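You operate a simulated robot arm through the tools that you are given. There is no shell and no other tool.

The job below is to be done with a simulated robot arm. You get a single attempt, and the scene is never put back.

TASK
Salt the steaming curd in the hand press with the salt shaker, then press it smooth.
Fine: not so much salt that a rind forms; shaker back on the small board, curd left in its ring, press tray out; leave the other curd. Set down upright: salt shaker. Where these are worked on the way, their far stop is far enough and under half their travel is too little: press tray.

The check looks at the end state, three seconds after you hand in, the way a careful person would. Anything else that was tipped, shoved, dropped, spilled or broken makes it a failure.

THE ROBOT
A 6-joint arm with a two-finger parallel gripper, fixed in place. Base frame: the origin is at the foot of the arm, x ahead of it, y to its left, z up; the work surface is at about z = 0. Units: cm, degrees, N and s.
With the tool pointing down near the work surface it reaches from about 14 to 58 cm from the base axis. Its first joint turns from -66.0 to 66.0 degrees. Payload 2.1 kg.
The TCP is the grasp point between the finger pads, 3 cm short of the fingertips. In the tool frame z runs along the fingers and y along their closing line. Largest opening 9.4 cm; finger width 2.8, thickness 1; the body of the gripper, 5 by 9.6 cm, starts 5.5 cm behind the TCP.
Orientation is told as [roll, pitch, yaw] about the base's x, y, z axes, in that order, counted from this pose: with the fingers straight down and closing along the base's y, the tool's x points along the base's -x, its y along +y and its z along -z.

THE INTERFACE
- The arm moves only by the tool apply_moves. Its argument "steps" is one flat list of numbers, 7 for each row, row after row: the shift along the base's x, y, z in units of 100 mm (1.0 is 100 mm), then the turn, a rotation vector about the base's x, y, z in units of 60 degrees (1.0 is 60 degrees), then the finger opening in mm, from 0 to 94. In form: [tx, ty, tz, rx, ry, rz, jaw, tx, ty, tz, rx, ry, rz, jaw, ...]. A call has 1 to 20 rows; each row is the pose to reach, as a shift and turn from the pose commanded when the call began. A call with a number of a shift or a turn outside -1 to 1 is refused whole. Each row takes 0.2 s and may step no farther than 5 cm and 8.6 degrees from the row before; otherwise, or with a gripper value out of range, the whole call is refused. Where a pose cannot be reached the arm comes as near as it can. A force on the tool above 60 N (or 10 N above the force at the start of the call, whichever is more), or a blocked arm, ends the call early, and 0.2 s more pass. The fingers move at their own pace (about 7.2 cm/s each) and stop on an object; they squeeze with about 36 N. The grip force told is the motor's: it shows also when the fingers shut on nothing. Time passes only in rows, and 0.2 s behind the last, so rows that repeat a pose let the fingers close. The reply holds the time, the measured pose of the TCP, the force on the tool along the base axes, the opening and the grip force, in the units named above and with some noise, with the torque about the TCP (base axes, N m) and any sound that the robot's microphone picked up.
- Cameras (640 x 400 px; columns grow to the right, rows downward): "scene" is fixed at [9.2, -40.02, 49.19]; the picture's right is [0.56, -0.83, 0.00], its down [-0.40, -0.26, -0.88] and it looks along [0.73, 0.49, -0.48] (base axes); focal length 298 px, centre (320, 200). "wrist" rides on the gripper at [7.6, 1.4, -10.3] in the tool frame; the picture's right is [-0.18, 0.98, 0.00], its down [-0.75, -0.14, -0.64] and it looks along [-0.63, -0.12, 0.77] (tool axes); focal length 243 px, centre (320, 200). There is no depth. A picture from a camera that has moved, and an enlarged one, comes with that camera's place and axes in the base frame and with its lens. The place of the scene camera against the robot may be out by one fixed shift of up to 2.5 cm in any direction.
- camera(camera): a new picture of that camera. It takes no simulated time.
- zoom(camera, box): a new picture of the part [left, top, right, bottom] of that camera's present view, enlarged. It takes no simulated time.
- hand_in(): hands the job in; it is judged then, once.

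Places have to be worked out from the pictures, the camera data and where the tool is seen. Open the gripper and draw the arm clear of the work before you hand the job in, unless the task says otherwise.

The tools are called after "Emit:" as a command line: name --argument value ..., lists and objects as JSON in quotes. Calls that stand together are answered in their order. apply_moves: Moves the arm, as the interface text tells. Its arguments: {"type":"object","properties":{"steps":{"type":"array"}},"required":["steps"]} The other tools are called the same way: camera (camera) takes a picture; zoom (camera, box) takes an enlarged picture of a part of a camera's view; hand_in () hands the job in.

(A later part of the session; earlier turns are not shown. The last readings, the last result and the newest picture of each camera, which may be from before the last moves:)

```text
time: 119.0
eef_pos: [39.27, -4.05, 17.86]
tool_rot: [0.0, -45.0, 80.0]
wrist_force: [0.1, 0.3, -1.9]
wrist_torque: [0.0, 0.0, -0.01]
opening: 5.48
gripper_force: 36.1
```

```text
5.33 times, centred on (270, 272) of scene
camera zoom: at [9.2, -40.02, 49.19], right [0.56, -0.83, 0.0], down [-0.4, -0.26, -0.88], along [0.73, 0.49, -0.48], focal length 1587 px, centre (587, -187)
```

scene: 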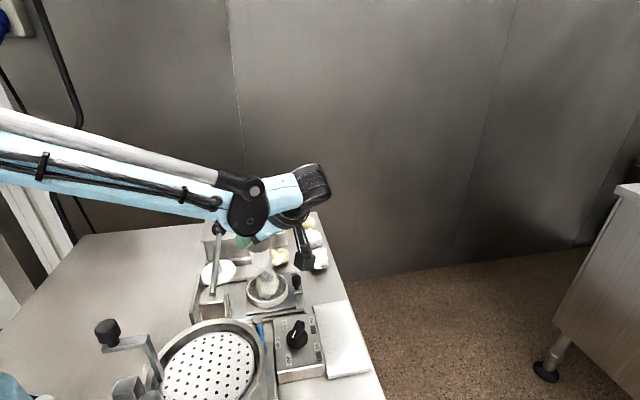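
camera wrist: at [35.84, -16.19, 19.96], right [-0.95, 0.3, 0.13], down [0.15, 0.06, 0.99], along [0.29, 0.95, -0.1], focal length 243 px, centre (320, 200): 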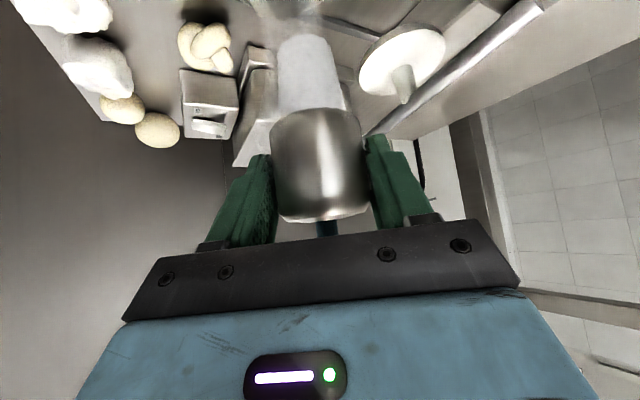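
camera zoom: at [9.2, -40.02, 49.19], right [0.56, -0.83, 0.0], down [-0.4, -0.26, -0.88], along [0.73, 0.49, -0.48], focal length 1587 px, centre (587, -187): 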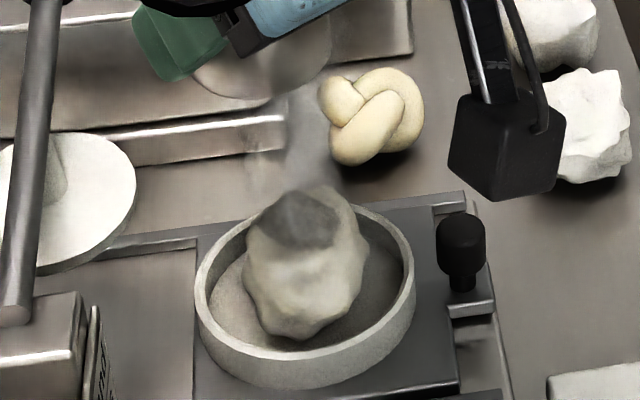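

A small vertical stroke doesn't release salt. The earlier release came at the end of a tilt back to upright, so I'll test a quick 8° tilt-and-return over the curd.

Emit:
apply_moves --steps '[0, 0.0, 0, 0.1313, -0.0232, 0, 40, 0, 0, 0, 0, 0, 0, 40]'

Emit:
zoom --camera "wrist" --box '[230, 0, 390, 130]'

Emit:
zoom --camera "scene" --box '[230, 235, 310, 310]'

```text
time: 119.6
eef_pos: [39.35, -4.12, 17.71]
tool_rot: [-0.1, -44.9, 79.9]
wrist_force: [0.6, 0.5, -1.4]
wrist_torque: [-0.01, 0.01, 0.02]
opening: 5.49
gripper_force: 36.2
```

```text
3.08 times, centred on (310, 65) of wrist
camera zoom: at [35.75, -16.31, 19.77], right [-0.95, 0.3, 0.13], down [0.15, 0.05, 0.99], along [0.29, 0.95, -0.1], focal length 746 px, centre (351, 615)
```

zoom: 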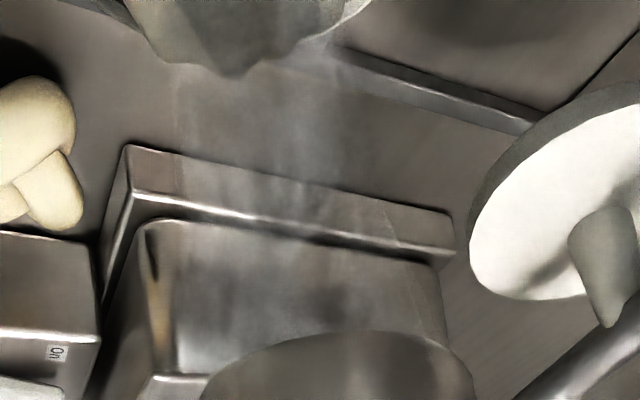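

```text
5.33 times, centred on (270, 272) of scene
camera zoom: at [9.2, -40.02, 49.19], right [0.56, -0.83, 0.0], down [-0.4, -0.26, -0.88], along [0.73, 0.49, -0.48], focal length 1587 px, centre (587, -187)
```

zoom: 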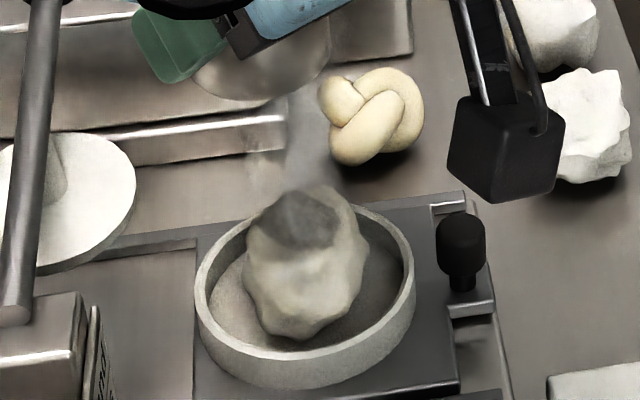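

Nothing from that either. I'll replay the earlier motion in slow segments, tilting toward 45° and back, and look after each one to find exactly when the release happens.

Emit:
apply_moves --steps '[0.0105, 0.0596, 0, 0.1231, -0.0218, 0, 40, 0.0211, 0.1192, 0, 0.2463, -0.0435, 0, 40]'

Emit:
zoom --camera "scene" --box '[230, 225, 310, 310]'

Emit:
apply_moves --steps '[0.0104, 0.0591, 0, 0.1231, -0.0218, 0, 40, 0.0203, 0.1152, 0, 0.2462, -0.0435, 0, 40]'

Emit:
zoom --camera "scene" --box '[230, 225, 310, 310]'

Emit:
camera --camera "wrist"

```text
time: 120.2
eef_pos: [39.67, -2.8, 17.74]
tool_rot: [0.0, -60.0, 80.0]
wrist_force: [-0.9, 0.4, -1.6]
wrist_torque: [0.0, 0.01, 0.02]
opening: 5.5
gripper_force: 36.1
```

```text
4.71 times, centred on (270, 268) of scene
camera zoom: at [9.2, -40.02, 49.19], right [0.56, -0.83, 0.0], down [-0.4, -0.26, -0.88], along [0.73, 0.49, -0.48], focal length 1401 px, centre (555, -118)
```

zoom: 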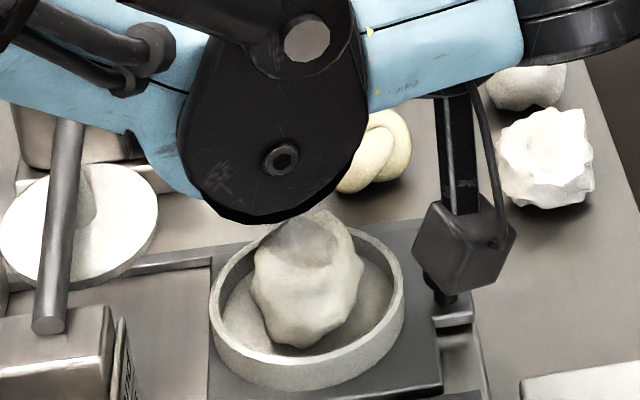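

```text
time: 120.8
eef_pos: [39.94, -1.81, 17.77]
tool_rot: [0.1, -75.2, 79.9]
wrist_force: [0.8, 1.1, -0.9]
wrist_torque: [0.0, -0.02, -0.02]
opening: 5.52
gripper_force: 35.4
```

```text
4.71 times, centred on (270, 268) of scene
camera zoom: at [9.2, -40.02, 49.19], right [0.56, -0.83, 0.0], down [-0.4, -0.26, -0.88], along [0.73, 0.49, -0.48], focal length 1401 px, centre (555, -118)
```

zoom: 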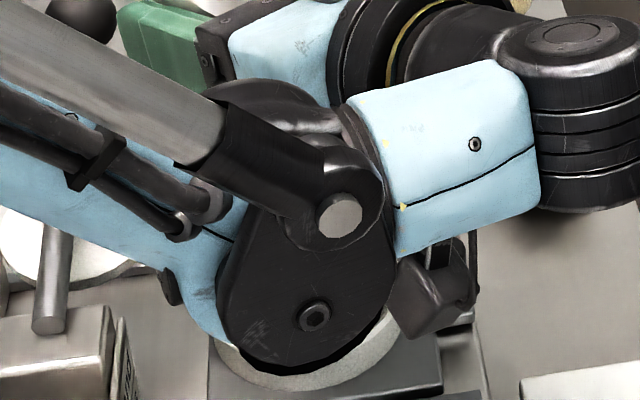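

```text
taken
camera wrist: at [36.45, -13.2, 13.13], right [-0.96, 0.22, 0.18], down [0.07, -0.45, 0.89], along [0.27, 0.87, 0.41], focal length 243 px, centre (320, 200)
```

wrist: 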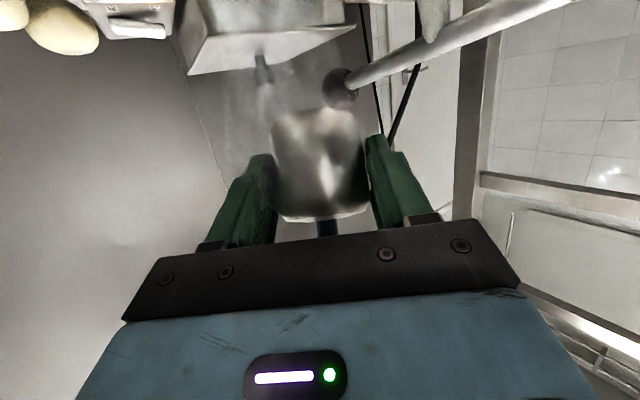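

I'm still tilted about 30°. I'll return to upright at constant height at the same angular speed and look right away.

Emit:
apply_moves --steps '[-0.01, -0.0561, 0, -0.1231, 0.0218, 0, 40, -0.0203, -0.1152, 0, -0.2462, 0.0435, 0, 40, -0.0307, -0.1743, 0, -0.3693, 0.0653, 0, 40, -0.0414, -0.2344, 0, -0.4924, 0.087, 0, 40]'

Emit:
zoom --camera "wrist" --box '[230, 0, 390, 130]'

Emit:
zoom --camera "scene" --box '[230, 235, 310, 310]'

```text
time: 121.8
eef_pos: [39.38, -4.17, 17.71]
tool_rot: [0.0, -44.9, 80.0]
wrist_force: [0.4, -0.8, -0.7]
wrist_torque: [-0.03, 0.04, -0.01]
opening: 5.5
gripper_force: 36.6
```

```text
3.08 times, centred on (310, 65) of wrist
camera zoom: at [35.86, -16.31, 19.72], right [-0.95, 0.3, 0.13], down [0.15, 0.05, 0.99], along [0.29, 0.95, -0.1], focal length 746 px, centre (351, 615)
```

zoom: 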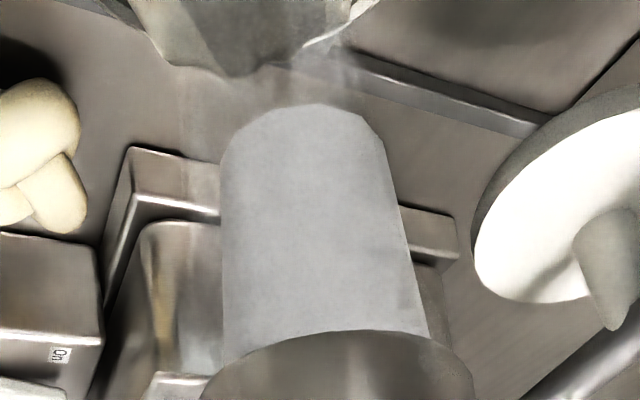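

```text
5.33 times, centred on (270, 272) of scene
camera zoom: at [9.2, -40.02, 49.19], right [0.56, -0.83, 0.0], down [-0.4, -0.26, -0.88], along [0.73, 0.49, -0.48], focal length 1587 px, centre (587, -187)
```

zoom: 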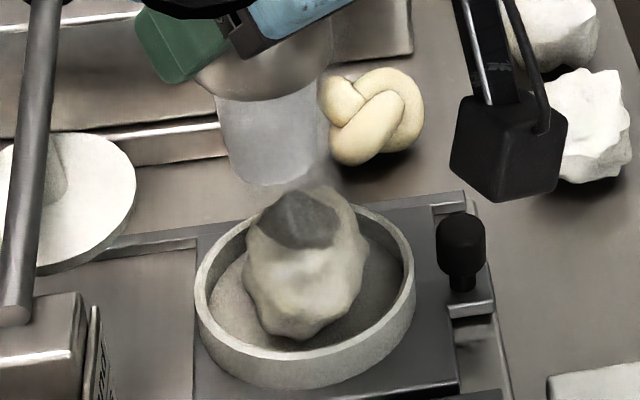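

The column reappeared, so tipping the shaker and bringing it back upright releases a dose from its base. It has likely released a few times already, so I'll check the curd carefully before doing more.

Emit:
zoom --camera "scene" --box '[252, 265, 288, 295]'

Emit:
zoom --camera "scene" --box '[240, 255, 310, 310]'

Emit:
zoom --camera "wrist" --box '[240, 0, 340, 40]'

```text
13.33 times, centred on (270, 280) of scene
camera zoom: at [9.2, -40.02, 49.19], right [0.56, -0.83, 0.0], down [-0.4, -0.26, -0.88], along [0.73, 0.49, -0.48], focal length 3968 px, centre (987, -867)
```

zoom: 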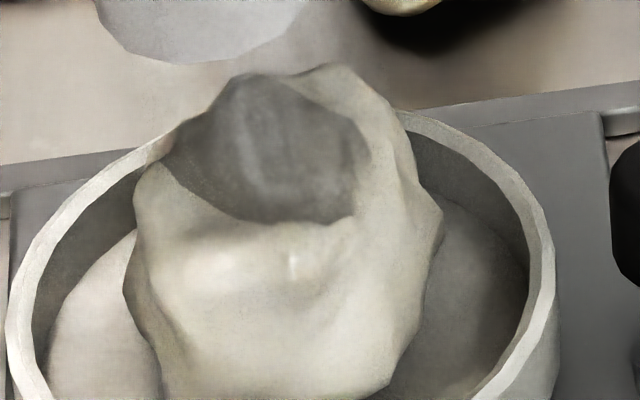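

```text
7.27 times, centred on (275, 282) of scene
camera zoom: at [9.2, -40.02, 49.19], right [0.56, -0.83, 0.0], down [-0.4, -0.26, -0.88], along [0.73, 0.49, -0.48], focal length 2165 px, centre (647, -400)
```

zoom: 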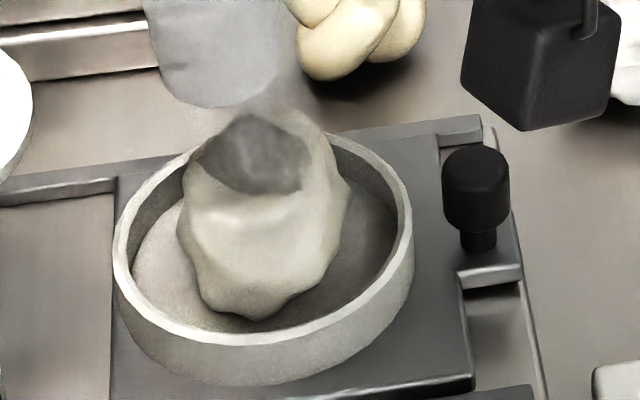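

```text
6.40 times, centred on (290, 20) of wrist
camera zoom: at [35.86, -16.31, 19.72], right [-0.95, 0.3, 0.13], down [0.15, 0.05, 0.99], along [0.29, 0.95, -0.1], focal length 1553 px, centre (512, 1352)
```

zoom: 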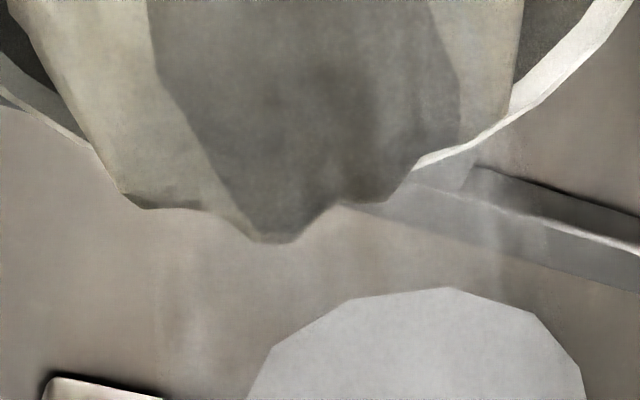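

I need a like-for-like view to judge the dose. I'll rise, yaw back with the shaker upright, and park over the board as I did at t=42, when I took comparison zooms.

Emit:
apply_moves --steps '[0, 0, 0.2, 0, 0, 0, 40, 0, 0, 0.5, 0, 0, -0.1, 40, 0, 0, 0.75, 0, 0, -0.225, 40, 0, 0, 0.85, 0, 0, -0.35, 40, 0, 0, 0.85, 0, 0, -0.475, 40, 0, 0, 0.85, 0, 0, -0.6, 40, 0, 0, 0.85, 0, 0, -0.725, 40, 0, 0, 0.85, 0, 0, -0.85, 40, 0, 0, 0.85, 0, 0, -0.975, 40]'

Emit:
apply_moves --steps '[0, 0, 0, 0, 0, -0.125, 40, 0, 0, 0, 0, 0, -0.25, 40, 0, 0, 0, 0, 0, -0.375, 40, 0, 0, 0, 0, 0, -0.5, 40, 0, 0, 0, 0, 0, -0.625, 40, 0, 0, 0, 0, 0, -0.75, 40, 0, 0, 0, 0, 0, -0.875, 40, 0, 0, 0, 0, 0, -0.99, 40]'

Emit:
apply_moves --steps '[0, -0.2, 0, 0, 0, -0.125, 40, 0, -0.5, 0, 0, 0, -0.25, 40, 0.02, -0.75, -0.1, 0, 0, -0.28, 40, 0.04, -1.0, -0.2, 0, 0, -0.285, 40]'

Emit:
apply_moves --steps '[0.03, -0.35, -0.1, 0, 0, 0, 40, 0.06, -0.68, -0.3, 0, 0, 0, 40, 0.06, -0.68, -0.6, 0, 0, 0, 40, 0.06, -0.68, -0.95, 0, 0, 0, 40]'

Emit:
zoom --camera "scene" --box '[240, 255, 310, 310]'

Emit:
zoom --camera "scene" --box '[252, 265, 288, 295]'

Emit:
zoom --camera "scene" --box '[220, 240, 400, 400]'

```text
time: 123.8
eef_pos: [39.37, -4.2, 26.45]
tool_rot: [-0.1, -45.1, 21.3]
wrist_force: [0.9, 0.2, -1.3]
wrist_torque: [-0.03, 0.05, 0.03]
opening: 5.5
gripper_force: 36.2
```

```text
time: 125.6
eef_pos: [39.47, -4.23, 26.33]
tool_rot: [0.1, -45.1, -37.9]
wrist_force: [0.2, -0.6, -1.5]
wrist_torque: [-0.03, 0.05, 0.01]
opening: 5.5
gripper_force: 36.0
```

```text
time: 126.6
eef_pos: [39.94, -14.12, 24.33]
tool_rot: [0.0, -45.0, -55.0]
wrist_force: [-0.2, -0.1, -0.8]
wrist_torque: [-0.01, 0.0, 0.04]
opening: 5.49
gripper_force: 35.7
```

```text
time: 127.6
eef_pos: [40.5, -20.74, 14.7]
tool_rot: [0.0, -45.1, -55.0]
wrist_force: [-0.7, 0.6, -1.3]
wrist_torque: [0.02, 0.0, -0.01]
opening: 5.5
gripper_force: 35.3
```

```text
7.27 times, centred on (275, 282) of scene
camera zoom: at [9.2, -40.02, 49.19], right [0.56, -0.83, 0.0], down [-0.4, -0.26, -0.88], along [0.73, 0.49, -0.48], focal length 2165 px, centre (647, -400)
```

zoom: 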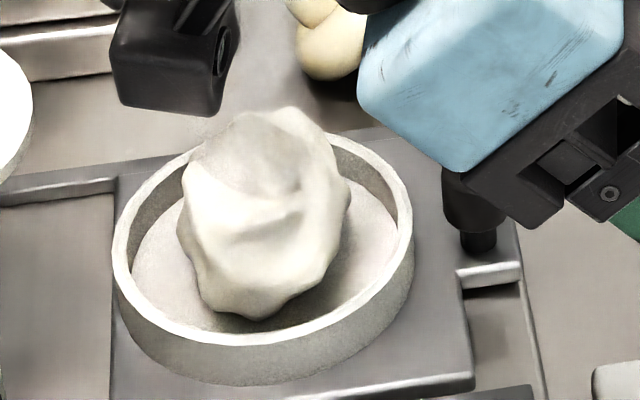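

```text
13.33 times, centred on (270, 280) of scene
camera zoom: at [9.2, -40.02, 49.19], right [0.56, -0.83, 0.0], down [-0.4, -0.26, -0.88], along [0.73, 0.49, -0.48], focal length 3968 px, centre (987, -867)
```

zoom: 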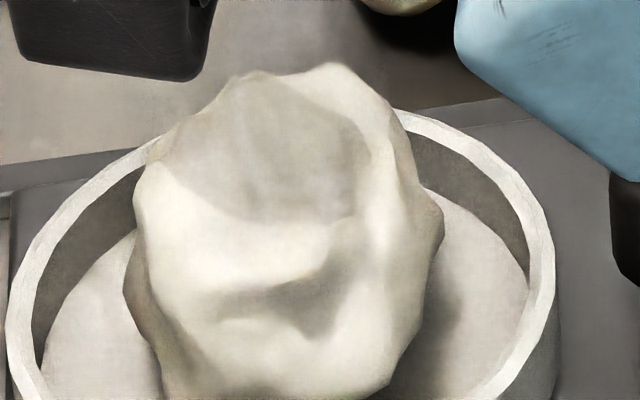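

```text
2.50 times, centred on (310, 320) of scene
camera zoom: at [9.2, -40.02, 49.19], right [0.56, -0.83, 0.0], down [-0.4, -0.26, -0.88], along [0.73, 0.49, -0.48], focal length 744 px, centre (345, -100)
```

zoom: 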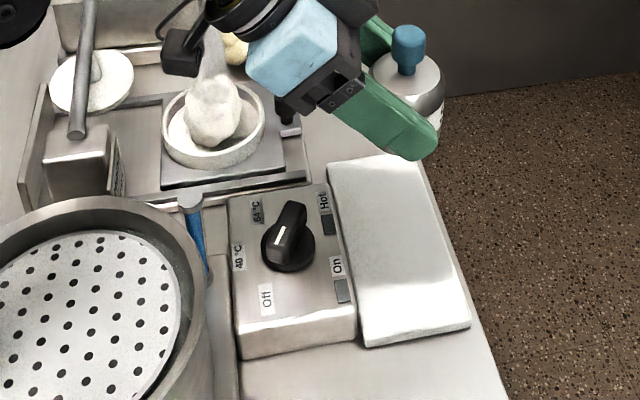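

Compared with t=42 the curd looks essentially the same, so the total dose so far is small. The tip-and-return over the curd is the reliable trigger, so I'll go back to that working posture and set up a fixed observation pose for monitoring.

Emit:
apply_moves --steps '[0, 0, 0.4, 0, 0, 0, 40, 0, 0, 0.8, 0, 0, 0.05, 40, 0, 0.05, 1.0, 0, 0, 0.175, 40, 0, 0.1, 1.0, 0, 0, 0.3, 40, 0, 0.15, 1.0, 0, 0, 0.425, 40, 0, 0.2, 1.0, 0, 0, 0.55, 40, 0, 0.25, 1.0, 0, 0, 0.675, 40, 0, 0.3, 1.0, 0, 0, 0.8, 40, 0, 0.35, 1.0, 0, 0, 0.925, 40, -0.02, 0.4, 1.0, 0, 0, 1.0, 40]'

Emit:
apply_moves --steps '[0, 0, 0, 0, 0, 0.125, 40, 0, 0, 0, 0, 0, 0.25, 40, 0, 0, 0, 0, 0, 0.375, 40, 0, 0, 0, 0, 0, 0.5, 40, 0, 0, 0, 0, 0, 0.625, 40, 0, 0, 0, 0, 0, 0.75, 40, 0, 0, 0, 0, 0, 0.875, 40, 0, 0, 0, 0, 0, 1.0, 40]'

Emit:
apply_moves --steps '[-0.03, 0.1, 0, 0, 0, 0.125, 40, -0.06, 0.2, 0, 0, 0, 0.25, 40, -0.06, 0.2, 0, 0, 0, 0.25, 40]'

Emit:
camera --camera "scene"

Emit:
zoom --camera "scene" --box '[240, 255, 310, 310]'

Emit:
camera --camera "wrist"

```text
time: 129.8
eef_pos: [40.42, -17.08, 24.79]
tool_rot: [0.0, -44.9, 5.1]
wrist_force: [-1.0, 0.6, -1.1]
wrist_torque: [0.02, 0.01, 0.02]
opening: 5.51
gripper_force: 35.9
```

```text
time: 131.6
eef_pos: [40.18, -16.98, 24.9]
tool_rot: [0.0, -45.0, 65.2]
wrist_force: [-0.6, 0.6, -1.8]
wrist_torque: [-0.05, 0.0, -0.03]
opening: 5.48
gripper_force: 35.4
```

```text
time: 132.4
eef_pos: [39.58, -14.81, 24.89]
tool_rot: [0.1, -44.9, 80.1]
wrist_force: [0.6, 0.1, -1.4]
wrist_torque: [0.04, 0.02, -0.03]
opening: 5.48
gripper_force: 35.9
```

```text
taken
```

scene: 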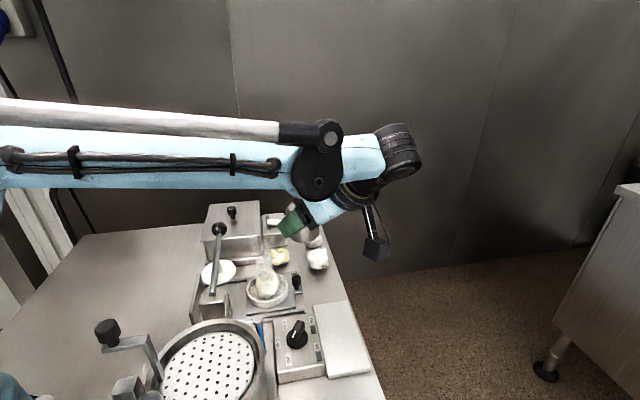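

```text
7.27 times, centred on (275, 282) of scene
camera zoom: at [9.2, -40.02, 49.19], right [0.56, -0.83, 0.0], down [-0.4, -0.26, -0.88], along [0.73, 0.49, -0.48], focal length 2165 px, centre (647, -400)
```

zoom: 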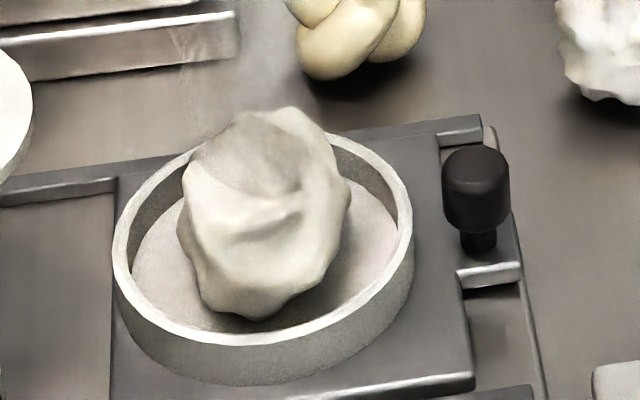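

```text
taken
camera wrist: at [36.08, -27.15, 26.73], right [-0.95, 0.3, 0.13], down [0.15, 0.05, 0.99], along [0.29, 0.95, -0.1], focal length 243 px, centre (320, 200)
```

wrist: 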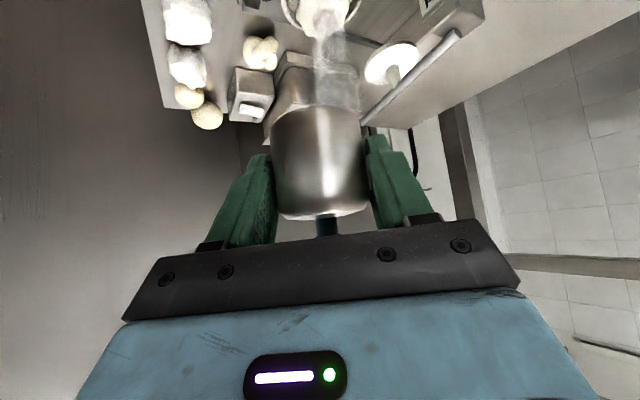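

No column here after plain yawing, which is good. This will be my observation pose, so I'll take baseline close-ups of the curd from the wrist camera.

Emit:
zoom --camera "wrist" --box '[270, 0, 370, 60]'

Emit:
zoom --camera "scene" --box '[252, 265, 288, 295]'

```text
6.40 times, centred on (320, 30) of wrist
camera zoom: at [36.08, -27.15, 26.73], right [-0.95, 0.3, 0.13], down [0.15, 0.05, 0.99], along [0.29, 0.95, -0.1], focal length 1553 px, centre (320, 1288)
```

zoom: 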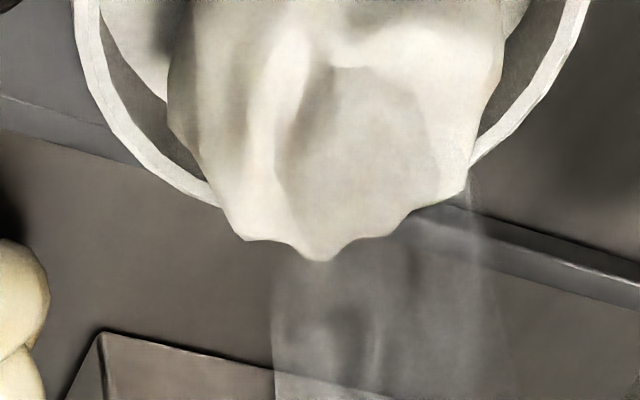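

```text
13.33 times, centred on (270, 280) of scene
camera zoom: at [9.2, -40.02, 49.19], right [0.56, -0.83, 0.0], down [-0.4, -0.26, -0.88], along [0.73, 0.49, -0.48], focal length 3968 px, centre (987, -867)
```

zoom: 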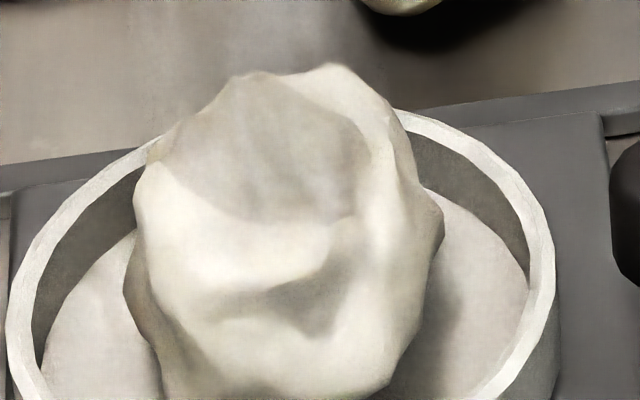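

Baseline recorded. I'll move back over the ring, descend, and do one full tip-and-return cycle, confirming the release.

Emit:
apply_moves --steps '[0, 0.35, 0, 0, 0, 0, 40, -0.01, 0.7, 0, 0, 0, 0, 40, -0.02, 1.0, -0.1, 0, 0, 0, 40, -0.02, 1.0, -0.4, 0, 0, 0, 40, -0.02, 1.0, -0.68, 0, 0, 0, 40]'

Emit:
apply_moves --steps '[0.0105, 0.13, 0, 0.1231, -0.0218, 0, 40, 0.0211, 0.19, 0, 0.2463, -0.0435, 0, 40, 0.0315, 0.25, 0, 0.3694, -0.0653, 0, 40, 0.0415, 0.305, 0, 0.4924, -0.087, 0, 40, 0.0315, 0.25, 0, 0.3694, -0.0653, 0, 40, 0.0211, 0.19, 0, 0.2463, -0.0435, 0, 40, 0.0105, 0.13, 0, 0.1231, -0.0218, 0, 40, 0, 0.07, 0, 0, 0, 0, 40]'

Emit:
zoom --camera "wrist" --box '[230, 0, 390, 130]'

Emit:
zoom --camera "scene" --box '[230, 235, 310, 310]'

```text
time: 133.6
eef_pos: [39.62, -4.82, 17.88]
tool_rot: [0.0, -44.9, 80.0]
wrist_force: [-0.5, -0.5, -2.3]
wrist_torque: [-0.02, 0.0, -0.01]
opening: 5.49
gripper_force: 36.1
```

```text
time: 135.4
eef_pos: [39.33, -4.23, 18.09]
tool_rot: [0.0, -44.9, 80.0]
wrist_force: [0.6, 0.8, -0.7]
wrist_torque: [-0.06, 0.02, 0.0]
opening: 5.5
gripper_force: 35.5
```

```text
3.08 times, centred on (310, 65) of wrist
camera zoom: at [35.8, -16.4, 19.94], right [-0.95, 0.3, 0.13], down [0.15, 0.05, 0.99], along [0.29, 0.95, -0.1], focal length 746 px, centre (351, 615)
```

zoom: 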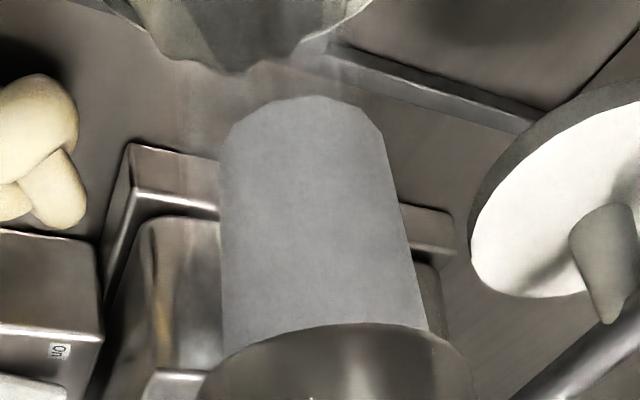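

```text
5.33 times, centred on (270, 272) of scene
camera zoom: at [9.2, -40.02, 49.19], right [0.56, -0.83, 0.0], down [-0.4, -0.26, -0.88], along [0.73, 0.49, -0.48], focal length 1587 px, centre (587, -187)
```

zoom: 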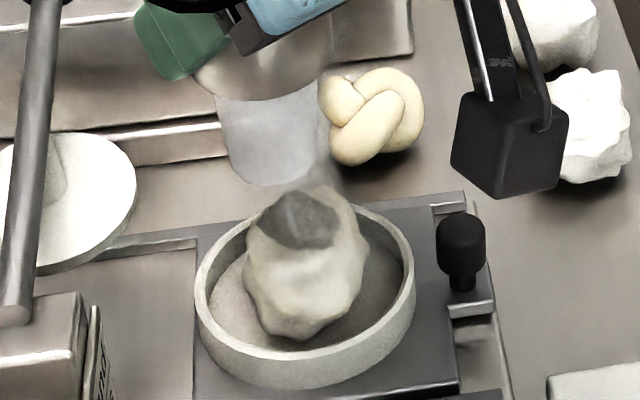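

A clean release again. I'll compare the curd with the same zooms taken in this pose earlier.

Emit:
zoom --camera "scene" --box '[252, 265, 288, 295]'

Emit:
zoom --camera "scene" --box '[240, 255, 310, 310]'

```text
13.33 times, centred on (270, 280) of scene
camera zoom: at [9.2, -40.02, 49.19], right [0.56, -0.83, 0.0], down [-0.4, -0.26, -0.88], along [0.73, 0.49, -0.48], focal length 3968 px, centre (987, -867)
```

zoom: 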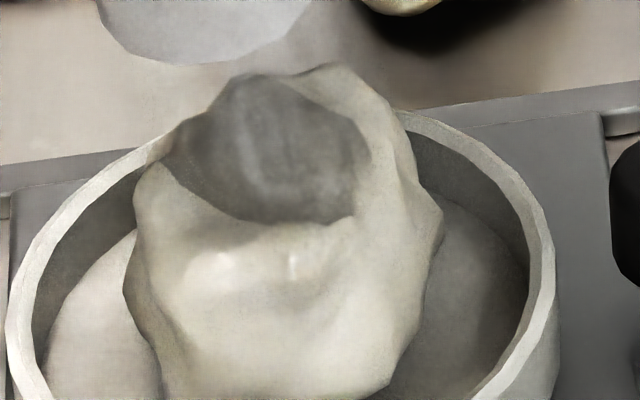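

```text
7.27 times, centred on (275, 282) of scene
camera zoom: at [9.2, -40.02, 49.19], right [0.56, -0.83, 0.0], down [-0.4, -0.26, -0.88], along [0.73, 0.49, -0.48], focal length 2165 px, centre (647, -400)
```

zoom: 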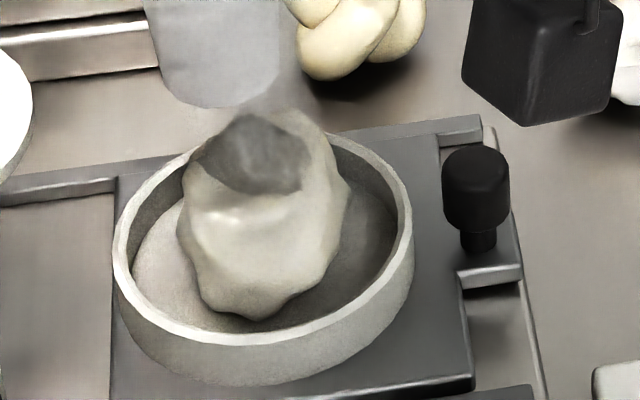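

One dose changes little visibly. I'll do two more cycles in one call and check again.

Emit:
apply_moves --steps '[0.0105, 0.06, 0, 0.1231, -0.0218, 0, 40, 0.0211, 0.12, 0, 0.2463, -0.0435, 0, 40, 0.0315, 0.18, 0, 0.3694, -0.0653, 0, 40, 0.0415, 0.235, 0, 0.4924, -0.087, 0, 40, 0.0315, 0.18, 0, 0.3694, -0.0653, 0, 40, 0.0211, 0.12, 0, 0.2463, -0.0435, 0, 40, 0.0105, 0.06, 0, 0.1231, -0.0218, 0, 40, 0, 0, 0, 0, 0, 0, 40, 0.0105, 0.06, 0, 0.1231, -0.0218, 0, 40, 0.0211, 0.12, 0, 0.2463, -0.0435, 0, 40, 0.0315, 0.18, 0, 0.3694, -0.0653, 0, 40, 0.0415, 0.235, 0, 0.4924, -0.087, 0, 40, 0.0315, 0.18, 0, 0.3694, -0.0653, 0, 40, 0.0211, 0.12, 0, 0.2463, -0.0435, 0, 40, 0.0105, 0.06, 0, 0.1231, -0.0218, 0, 40, 0, 0, 0, 0, 0, 0, 40]'

Emit:
zoom --camera "scene" --box '[230, 235, 310, 310]'

Emit:
zoom --camera "scene" --box '[252, 265, 288, 295]'

Emit:
zoom --camera "scene" --box '[240, 255, 310, 310]'

```text
time: 138.8
eef_pos: [39.53, -4.16, 17.9]
tool_rot: [0.0, -44.9, 80.0]
wrist_force: [-0.3, -1.2, -1.9]
wrist_torque: [0.01, 0.0, 0.0]
opening: 5.47
gripper_force: 36.3
```

```text
5.33 times, centred on (270, 272) of scene
camera zoom: at [9.2, -40.02, 49.19], right [0.56, -0.83, 0.0], down [-0.4, -0.26, -0.88], along [0.73, 0.49, -0.48], focal length 1587 px, centre (587, -187)
```

zoom: 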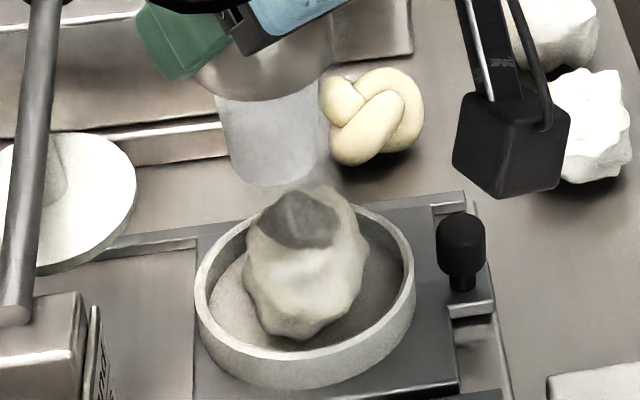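

```text
13.33 times, centred on (270, 280) of scene
camera zoom: at [9.2, -40.02, 49.19], right [0.56, -0.83, 0.0], down [-0.4, -0.26, -0.88], along [0.73, 0.49, -0.48], focal length 3968 px, centre (987, -867)
```

zoom: 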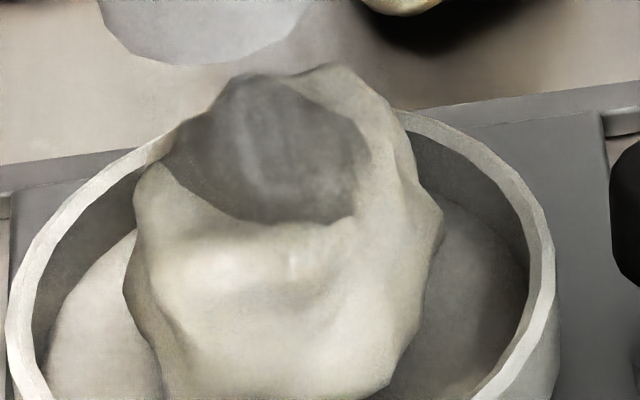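

```text
7.27 times, centred on (275, 282) of scene
camera zoom: at [9.2, -40.02, 49.19], right [0.56, -0.83, 0.0], down [-0.4, -0.26, -0.88], along [0.73, 0.49, -0.48], focal length 2165 px, centre (647, -400)
```

zoom: 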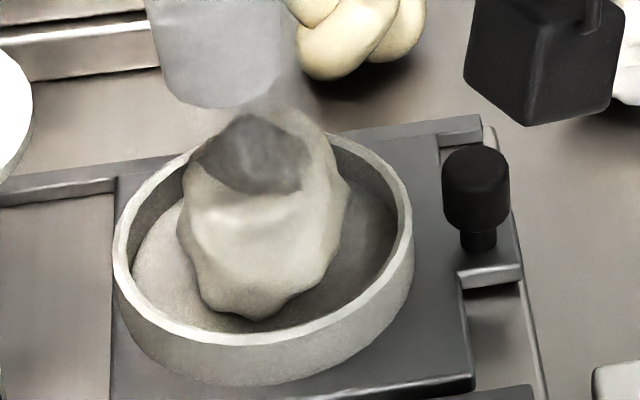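

The release column ends just above the curd, so the shaker may be slightly too high for the salt to land. I'll repeat one cycle, but come back upright about 3 cm lower so it reaches the curd.

Emit:
apply_moves --steps '[0.0105, 0.06, 0, 0.1231, -0.0218, 0, 40, 0.0211, 0.12, 0, 0.2463, -0.0435, 0, 40, 0.0315, 0.18, 0, 0.3694, -0.0653, 0, 40, 0.0415, 0.235, 0, 0.4924, -0.087, 0, 40, 0.0315, 0.18, -0.05, 0.3694, -0.0653, 0, 40, 0.0211, 0.12, -0.13, 0.2463, -0.0435, 0, 40, 0.0105, 0.06, -0.22, 0.1231, -0.0218, 0, 40, 0, 0, -0.3, 0, 0, 0, 40]'

Emit:
zoom --camera "scene" --box '[230, 235, 310, 310]'

Emit:
zoom --camera "scene" --box '[252, 265, 288, 295]'

Emit:
camera --camera "wrist"

```text
time: 140.6
eef_pos: [39.51, -4.1, 15.12]
tool_rot: [0.1, -44.9, 80.0]
wrist_force: [-0.4, 0.0, -1.6]
wrist_torque: [0.02, 0.02, 0.08]
opening: 5.5
gripper_force: 36.3
```

```text
5.33 times, centred on (270, 272) of scene
camera zoom: at [9.2, -40.02, 49.19], right [0.56, -0.83, 0.0], down [-0.4, -0.26, -0.88], along [0.73, 0.49, -0.48], focal length 1587 px, centre (587, -187)
```

zoom: 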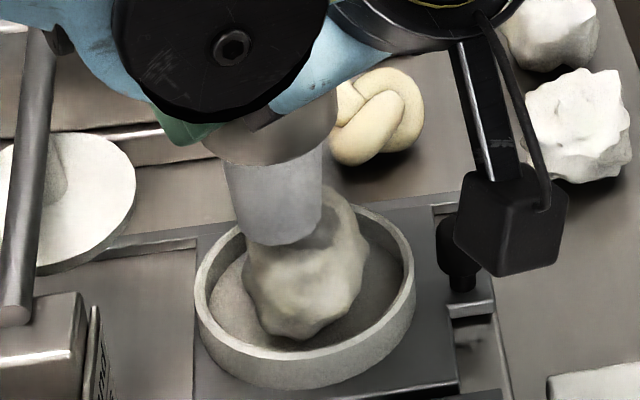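

```text
13.33 times, centred on (270, 280) of scene
camera zoom: at [9.2, -40.02, 49.19], right [0.56, -0.83, 0.0], down [-0.4, -0.26, -0.88], along [0.73, 0.49, -0.48], focal length 3968 px, centre (987, -867)
```

zoom: 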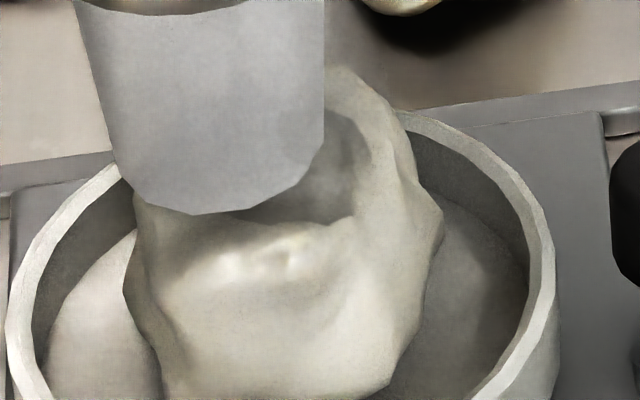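

```text
taken
camera wrist: at [35.83, -16.33, 16.98], right [-0.95, 0.3, 0.13], down [0.15, 0.05, 0.99], along [0.29, 0.95, -0.1], focal length 243 px, centre (320, 200)
```

wrist: 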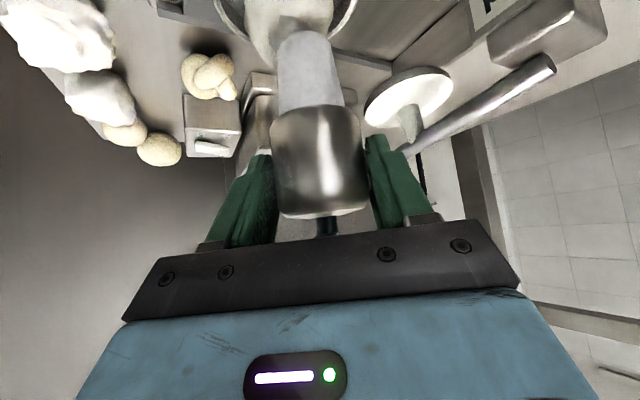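

Now the stream visibly meets the curd. I'll hold still one row for it to clear and inspect the surface.

Emit:
apply_moves --steps '[0, 0, 0, 0, 0, 0, 40, 0, 0, 0, 0, 0, 0, 40]'

Emit:
zoom --camera "scene" --box '[230, 235, 310, 310]'

Emit:
zoom --camera "scene" --box '[252, 265, 288, 295]'

Emit:
zoom --camera "wrist" --box '[210, 0, 370, 120]'

```text
time: 141.2
eef_pos: [39.42, -4.08, 15.12]
tool_rot: [0.0, -45.0, 80.0]
wrist_force: [-0.4, 0.1, -1.3]
wrist_torque: [-0.03, 0.02, -0.01]
opening: 5.54
gripper_force: 36.3
```

```text
5.33 times, centred on (270, 272) of scene
camera zoom: at [9.2, -40.02, 49.19], right [0.56, -0.83, 0.0], down [-0.4, -0.26, -0.88], along [0.73, 0.49, -0.48], focal length 1587 px, centre (587, -187)
```

zoom: 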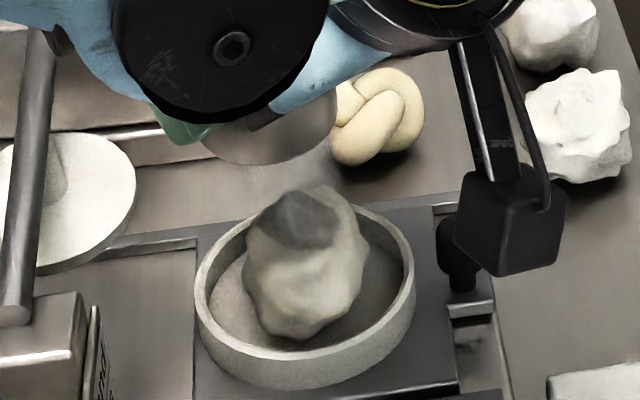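

```text
13.33 times, centred on (270, 280) of scene
camera zoom: at [9.2, -40.02, 49.19], right [0.56, -0.83, 0.0], down [-0.4, -0.26, -0.88], along [0.73, 0.49, -0.48], focal length 3968 px, centre (987, -867)
```

zoom: 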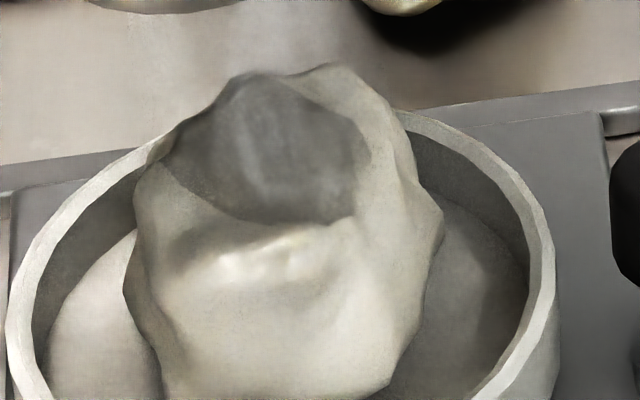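

```text
3.33 times, centred on (290, 60) of wrist
camera zoom: at [35.83, -16.31, 16.97], right [-0.95, 0.3, 0.13], down [0.15, 0.05, 0.99], along [0.29, 0.95, -0.1], focal length 809 px, centre (420, 667)
```

zoom: 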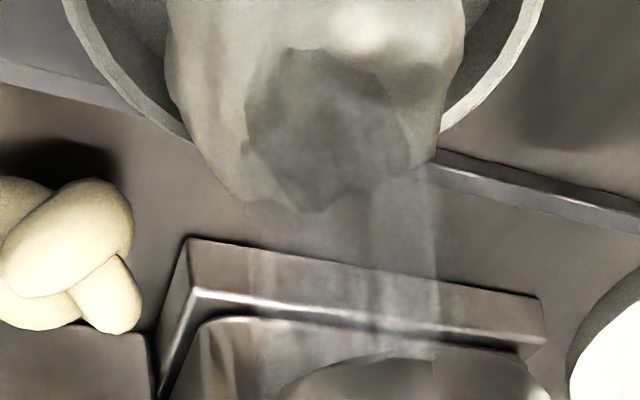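

No visible change yet. I'll check whether brisk upright vertical strokes also trigger the release, with two 4.8 cm strokes ending low.

Emit:
apply_moves --steps '[0, 0, 0.48, 0, 0, 0, 40, 0, 0, 0, 0, 0, 0, 40, 0, 0, 0.48, 0, 0, 0, 40, 0, 0, 0, 0, 0, 0, 40]'

Emit:
zoom --camera "scene" --box '[230, 235, 310, 310]'

Emit:
zoom --camera "wrist" --box '[210, 0, 370, 120]'

```text
time: 142.2
eef_pos: [39.76, -4.51, 14.84]
tool_rot: [-0.1, -44.9, 80.0]
wrist_force: [-0.3, 0.7, -2.4]
wrist_torque: [0.0, -0.03, -0.04]
opening: 5.53
gripper_force: 36.0
```

```text
5.33 times, centred on (270, 272) of scene
camera zoom: at [9.2, -40.02, 49.19], right [0.56, -0.83, 0.0], down [-0.4, -0.26, -0.88], along [0.73, 0.49, -0.48], focal length 1587 px, centre (587, -187)
```

zoom: 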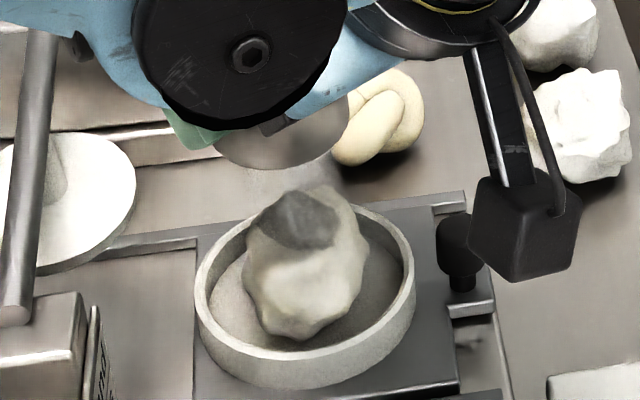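

```text
3.33 times, centred on (290, 60) of wrist
camera zoom: at [36.08, -16.64, 16.74], right [-0.95, 0.3, 0.13], down [0.15, 0.05, 0.99], along [0.29, 0.95, -0.1], focal length 809 px, centre (420, 667)
```

zoom: 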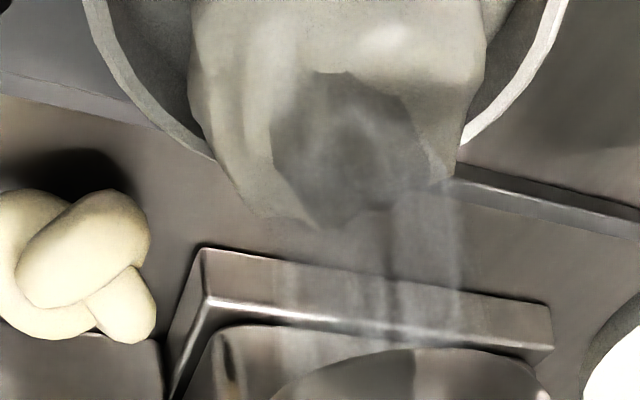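

Vertical strokes don't release salt; only the tip-and-return does. I'll go back to the observation pose and compare the curd against the baseline now that several more doses have been given.

Emit:
apply_moves --steps '[0, 0, 0.4, 0, 0, 0, 40, 0, 0, 0.8, 0, 0, 0, 40, 0, -0.1, 0.98, 0, 0, 0, 40, 0, -0.5, 0.98, 0, 0, 0, 40, 0.01, -0.9, 0.98, 0, 0, 0, 40, 0.01, -1.0, 0.98, 0, 0, 0, 40]'

Emit:
apply_moves --steps '[0, -0.05, 0, 0, 0, 0, 40, 0, -0.05, 0, 0, 0, 0, 40]'

Emit:
zoom --camera "scene" --box '[252, 265, 288, 295]'

Emit:
zoom --camera "scene" --box '[240, 255, 310, 310]'

Emit:
zoom --camera "wrist" --box '[270, 0, 370, 60]'

```text
time: 143.6
eef_pos: [39.63, -14.54, 24.85]
tool_rot: [-0.1, -45.0, 80.0]
wrist_force: [-0.1, -0.3, -1.3]
wrist_torque: [0.0, 0.02, 0.0]
opening: 5.47
gripper_force: 35.6
```

```text
time: 144.2
eef_pos: [39.58, -14.89, 24.79]
tool_rot: [0.1, -45.0, 80.0]
wrist_force: [0.4, -0.6, -1.0]
wrist_torque: [-0.02, 0.03, -0.02]
opening: 5.47
gripper_force: 35.8
```

```text
13.33 times, centred on (270, 280) of scene
camera zoom: at [9.2, -40.02, 49.19], right [0.56, -0.83, 0.0], down [-0.4, -0.26, -0.88], along [0.73, 0.49, -0.48], focal length 3968 px, centre (987, -867)
```

zoom: 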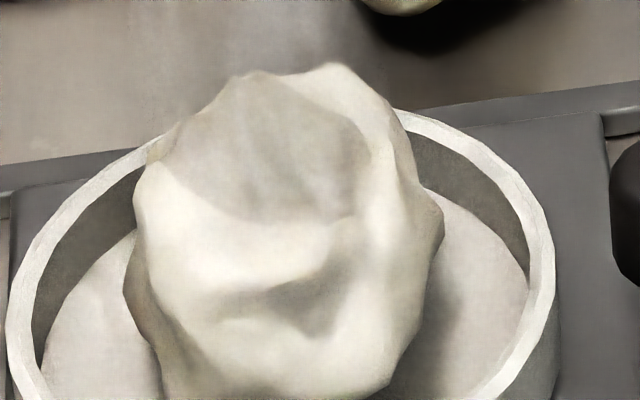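

```text
7.27 times, centred on (275, 282) of scene
camera zoom: at [9.2, -40.02, 49.19], right [0.56, -0.83, 0.0], down [-0.4, -0.26, -0.88], along [0.73, 0.49, -0.48], focal length 2165 px, centre (647, -400)
```

zoom: 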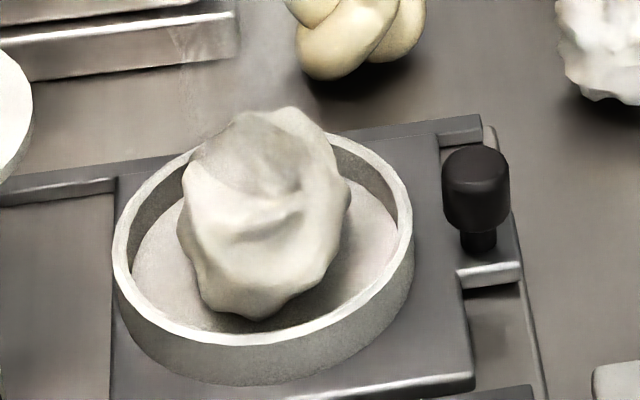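

```text
6.40 times, centred on (320, 30) of wrist
camera zoom: at [35.87, -27.07, 26.69], right [-0.95, 0.3, 0.13], down [0.15, 0.05, 0.99], along [0.29, 0.95, -0.1], focal length 1553 px, centre (320, 1288)
```

zoom: 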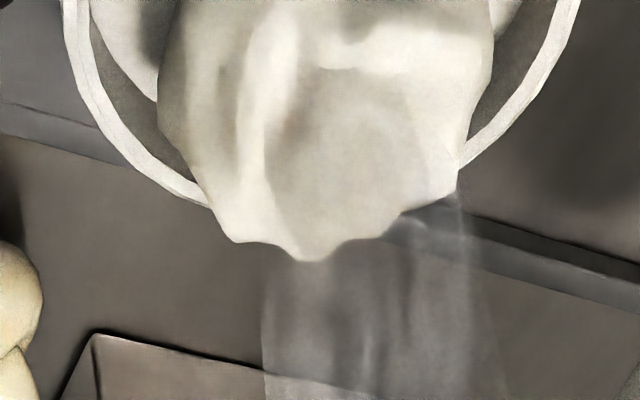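

I'll use the white lumps in the same frame as a colour reference, with the identical wide zoom I took at the very start.

Emit:
zoom --camera "scene" --box '[190, 220, 310, 320]'

Emit:
zoom --camera "scene" --box '[180, 190, 390, 400]'

Emit:
camera --camera "scene"

```text
4.00 times, centred on (250, 270) of scene
camera zoom: at [9.2, -40.02, 49.19], right [0.56, -0.83, 0.0], down [-0.4, -0.26, -0.88], along [0.73, 0.49, -0.48], focal length 1190 px, centre (600, -80)
```

zoom: 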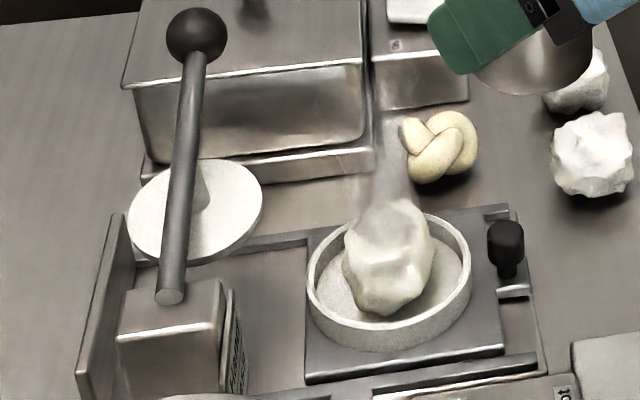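

```text
1.90 times, centred on (285, 295) of scene
camera zoom: at [9.2, -40.02, 49.19], right [0.56, -0.83, 0.0], down [-0.4, -0.26, -0.88], along [0.73, 0.49, -0.48], focal length 567 px, centre (387, 19)
```

zoom: 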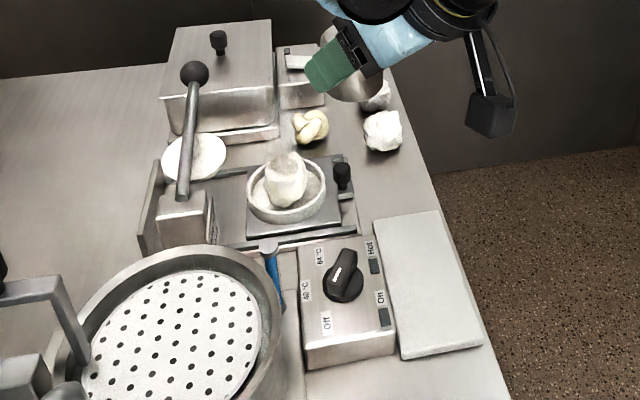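

```text
taken
```

scene: 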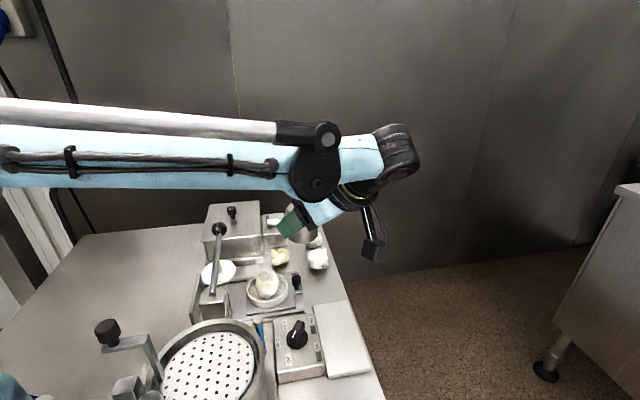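

The lighting differs too much to settle it this way. I'll set the shaker on its board, directly from this heading, then take the same overhead close-up as at t=80 with an empty gripper, which is the fairest comparison.

Emit:
apply_moves --steps '[0.04, -0.35, 0, 0, 0, 0, 40, 0.086, -0.745, -0.05, 0, 0, 0, 40, 0.086, -0.745, -0.4, 0, 0, 0, 40, 0.086, -0.745, -0.8, 0, 0, 0, 40, 0.086, -0.745, -1.0, 0, 0, 0, 40]'

Emit:
camera --camera "scene"

Emit:
camera --camera "wrist"

```text
time: 145.4
eef_pos: [40.52, -22.23, 14.51]
tool_rot: [0.0, -45.0, 80.0]
wrist_force: [0.1, -0.2, -1.1]
wrist_torque: [-0.01, 0.01, -0.03]
opening: 5.49
gripper_force: 35.8
```

```text
taken
```

scene: 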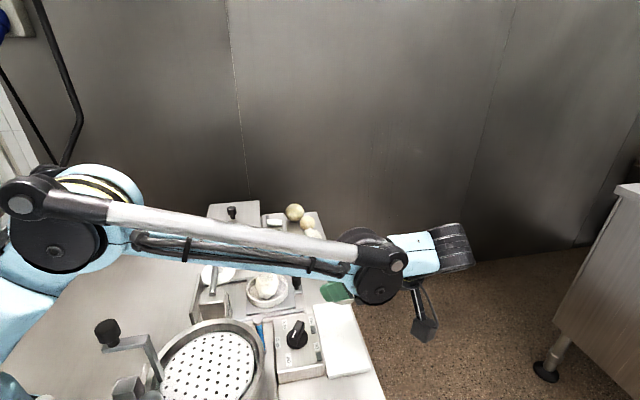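

```text
taken
camera wrist: at [36.88, -34.41, 16.55], right [-0.95, 0.3, 0.13], down [0.15, 0.05, 0.99], along [0.29, 0.95, -0.1], focal length 243 px, centre (320, 200)
```

wrist: 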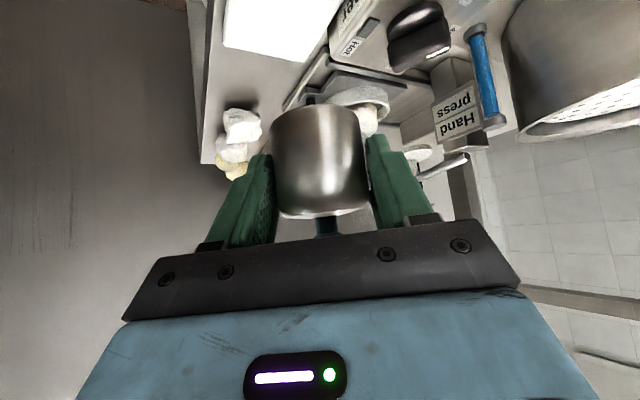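

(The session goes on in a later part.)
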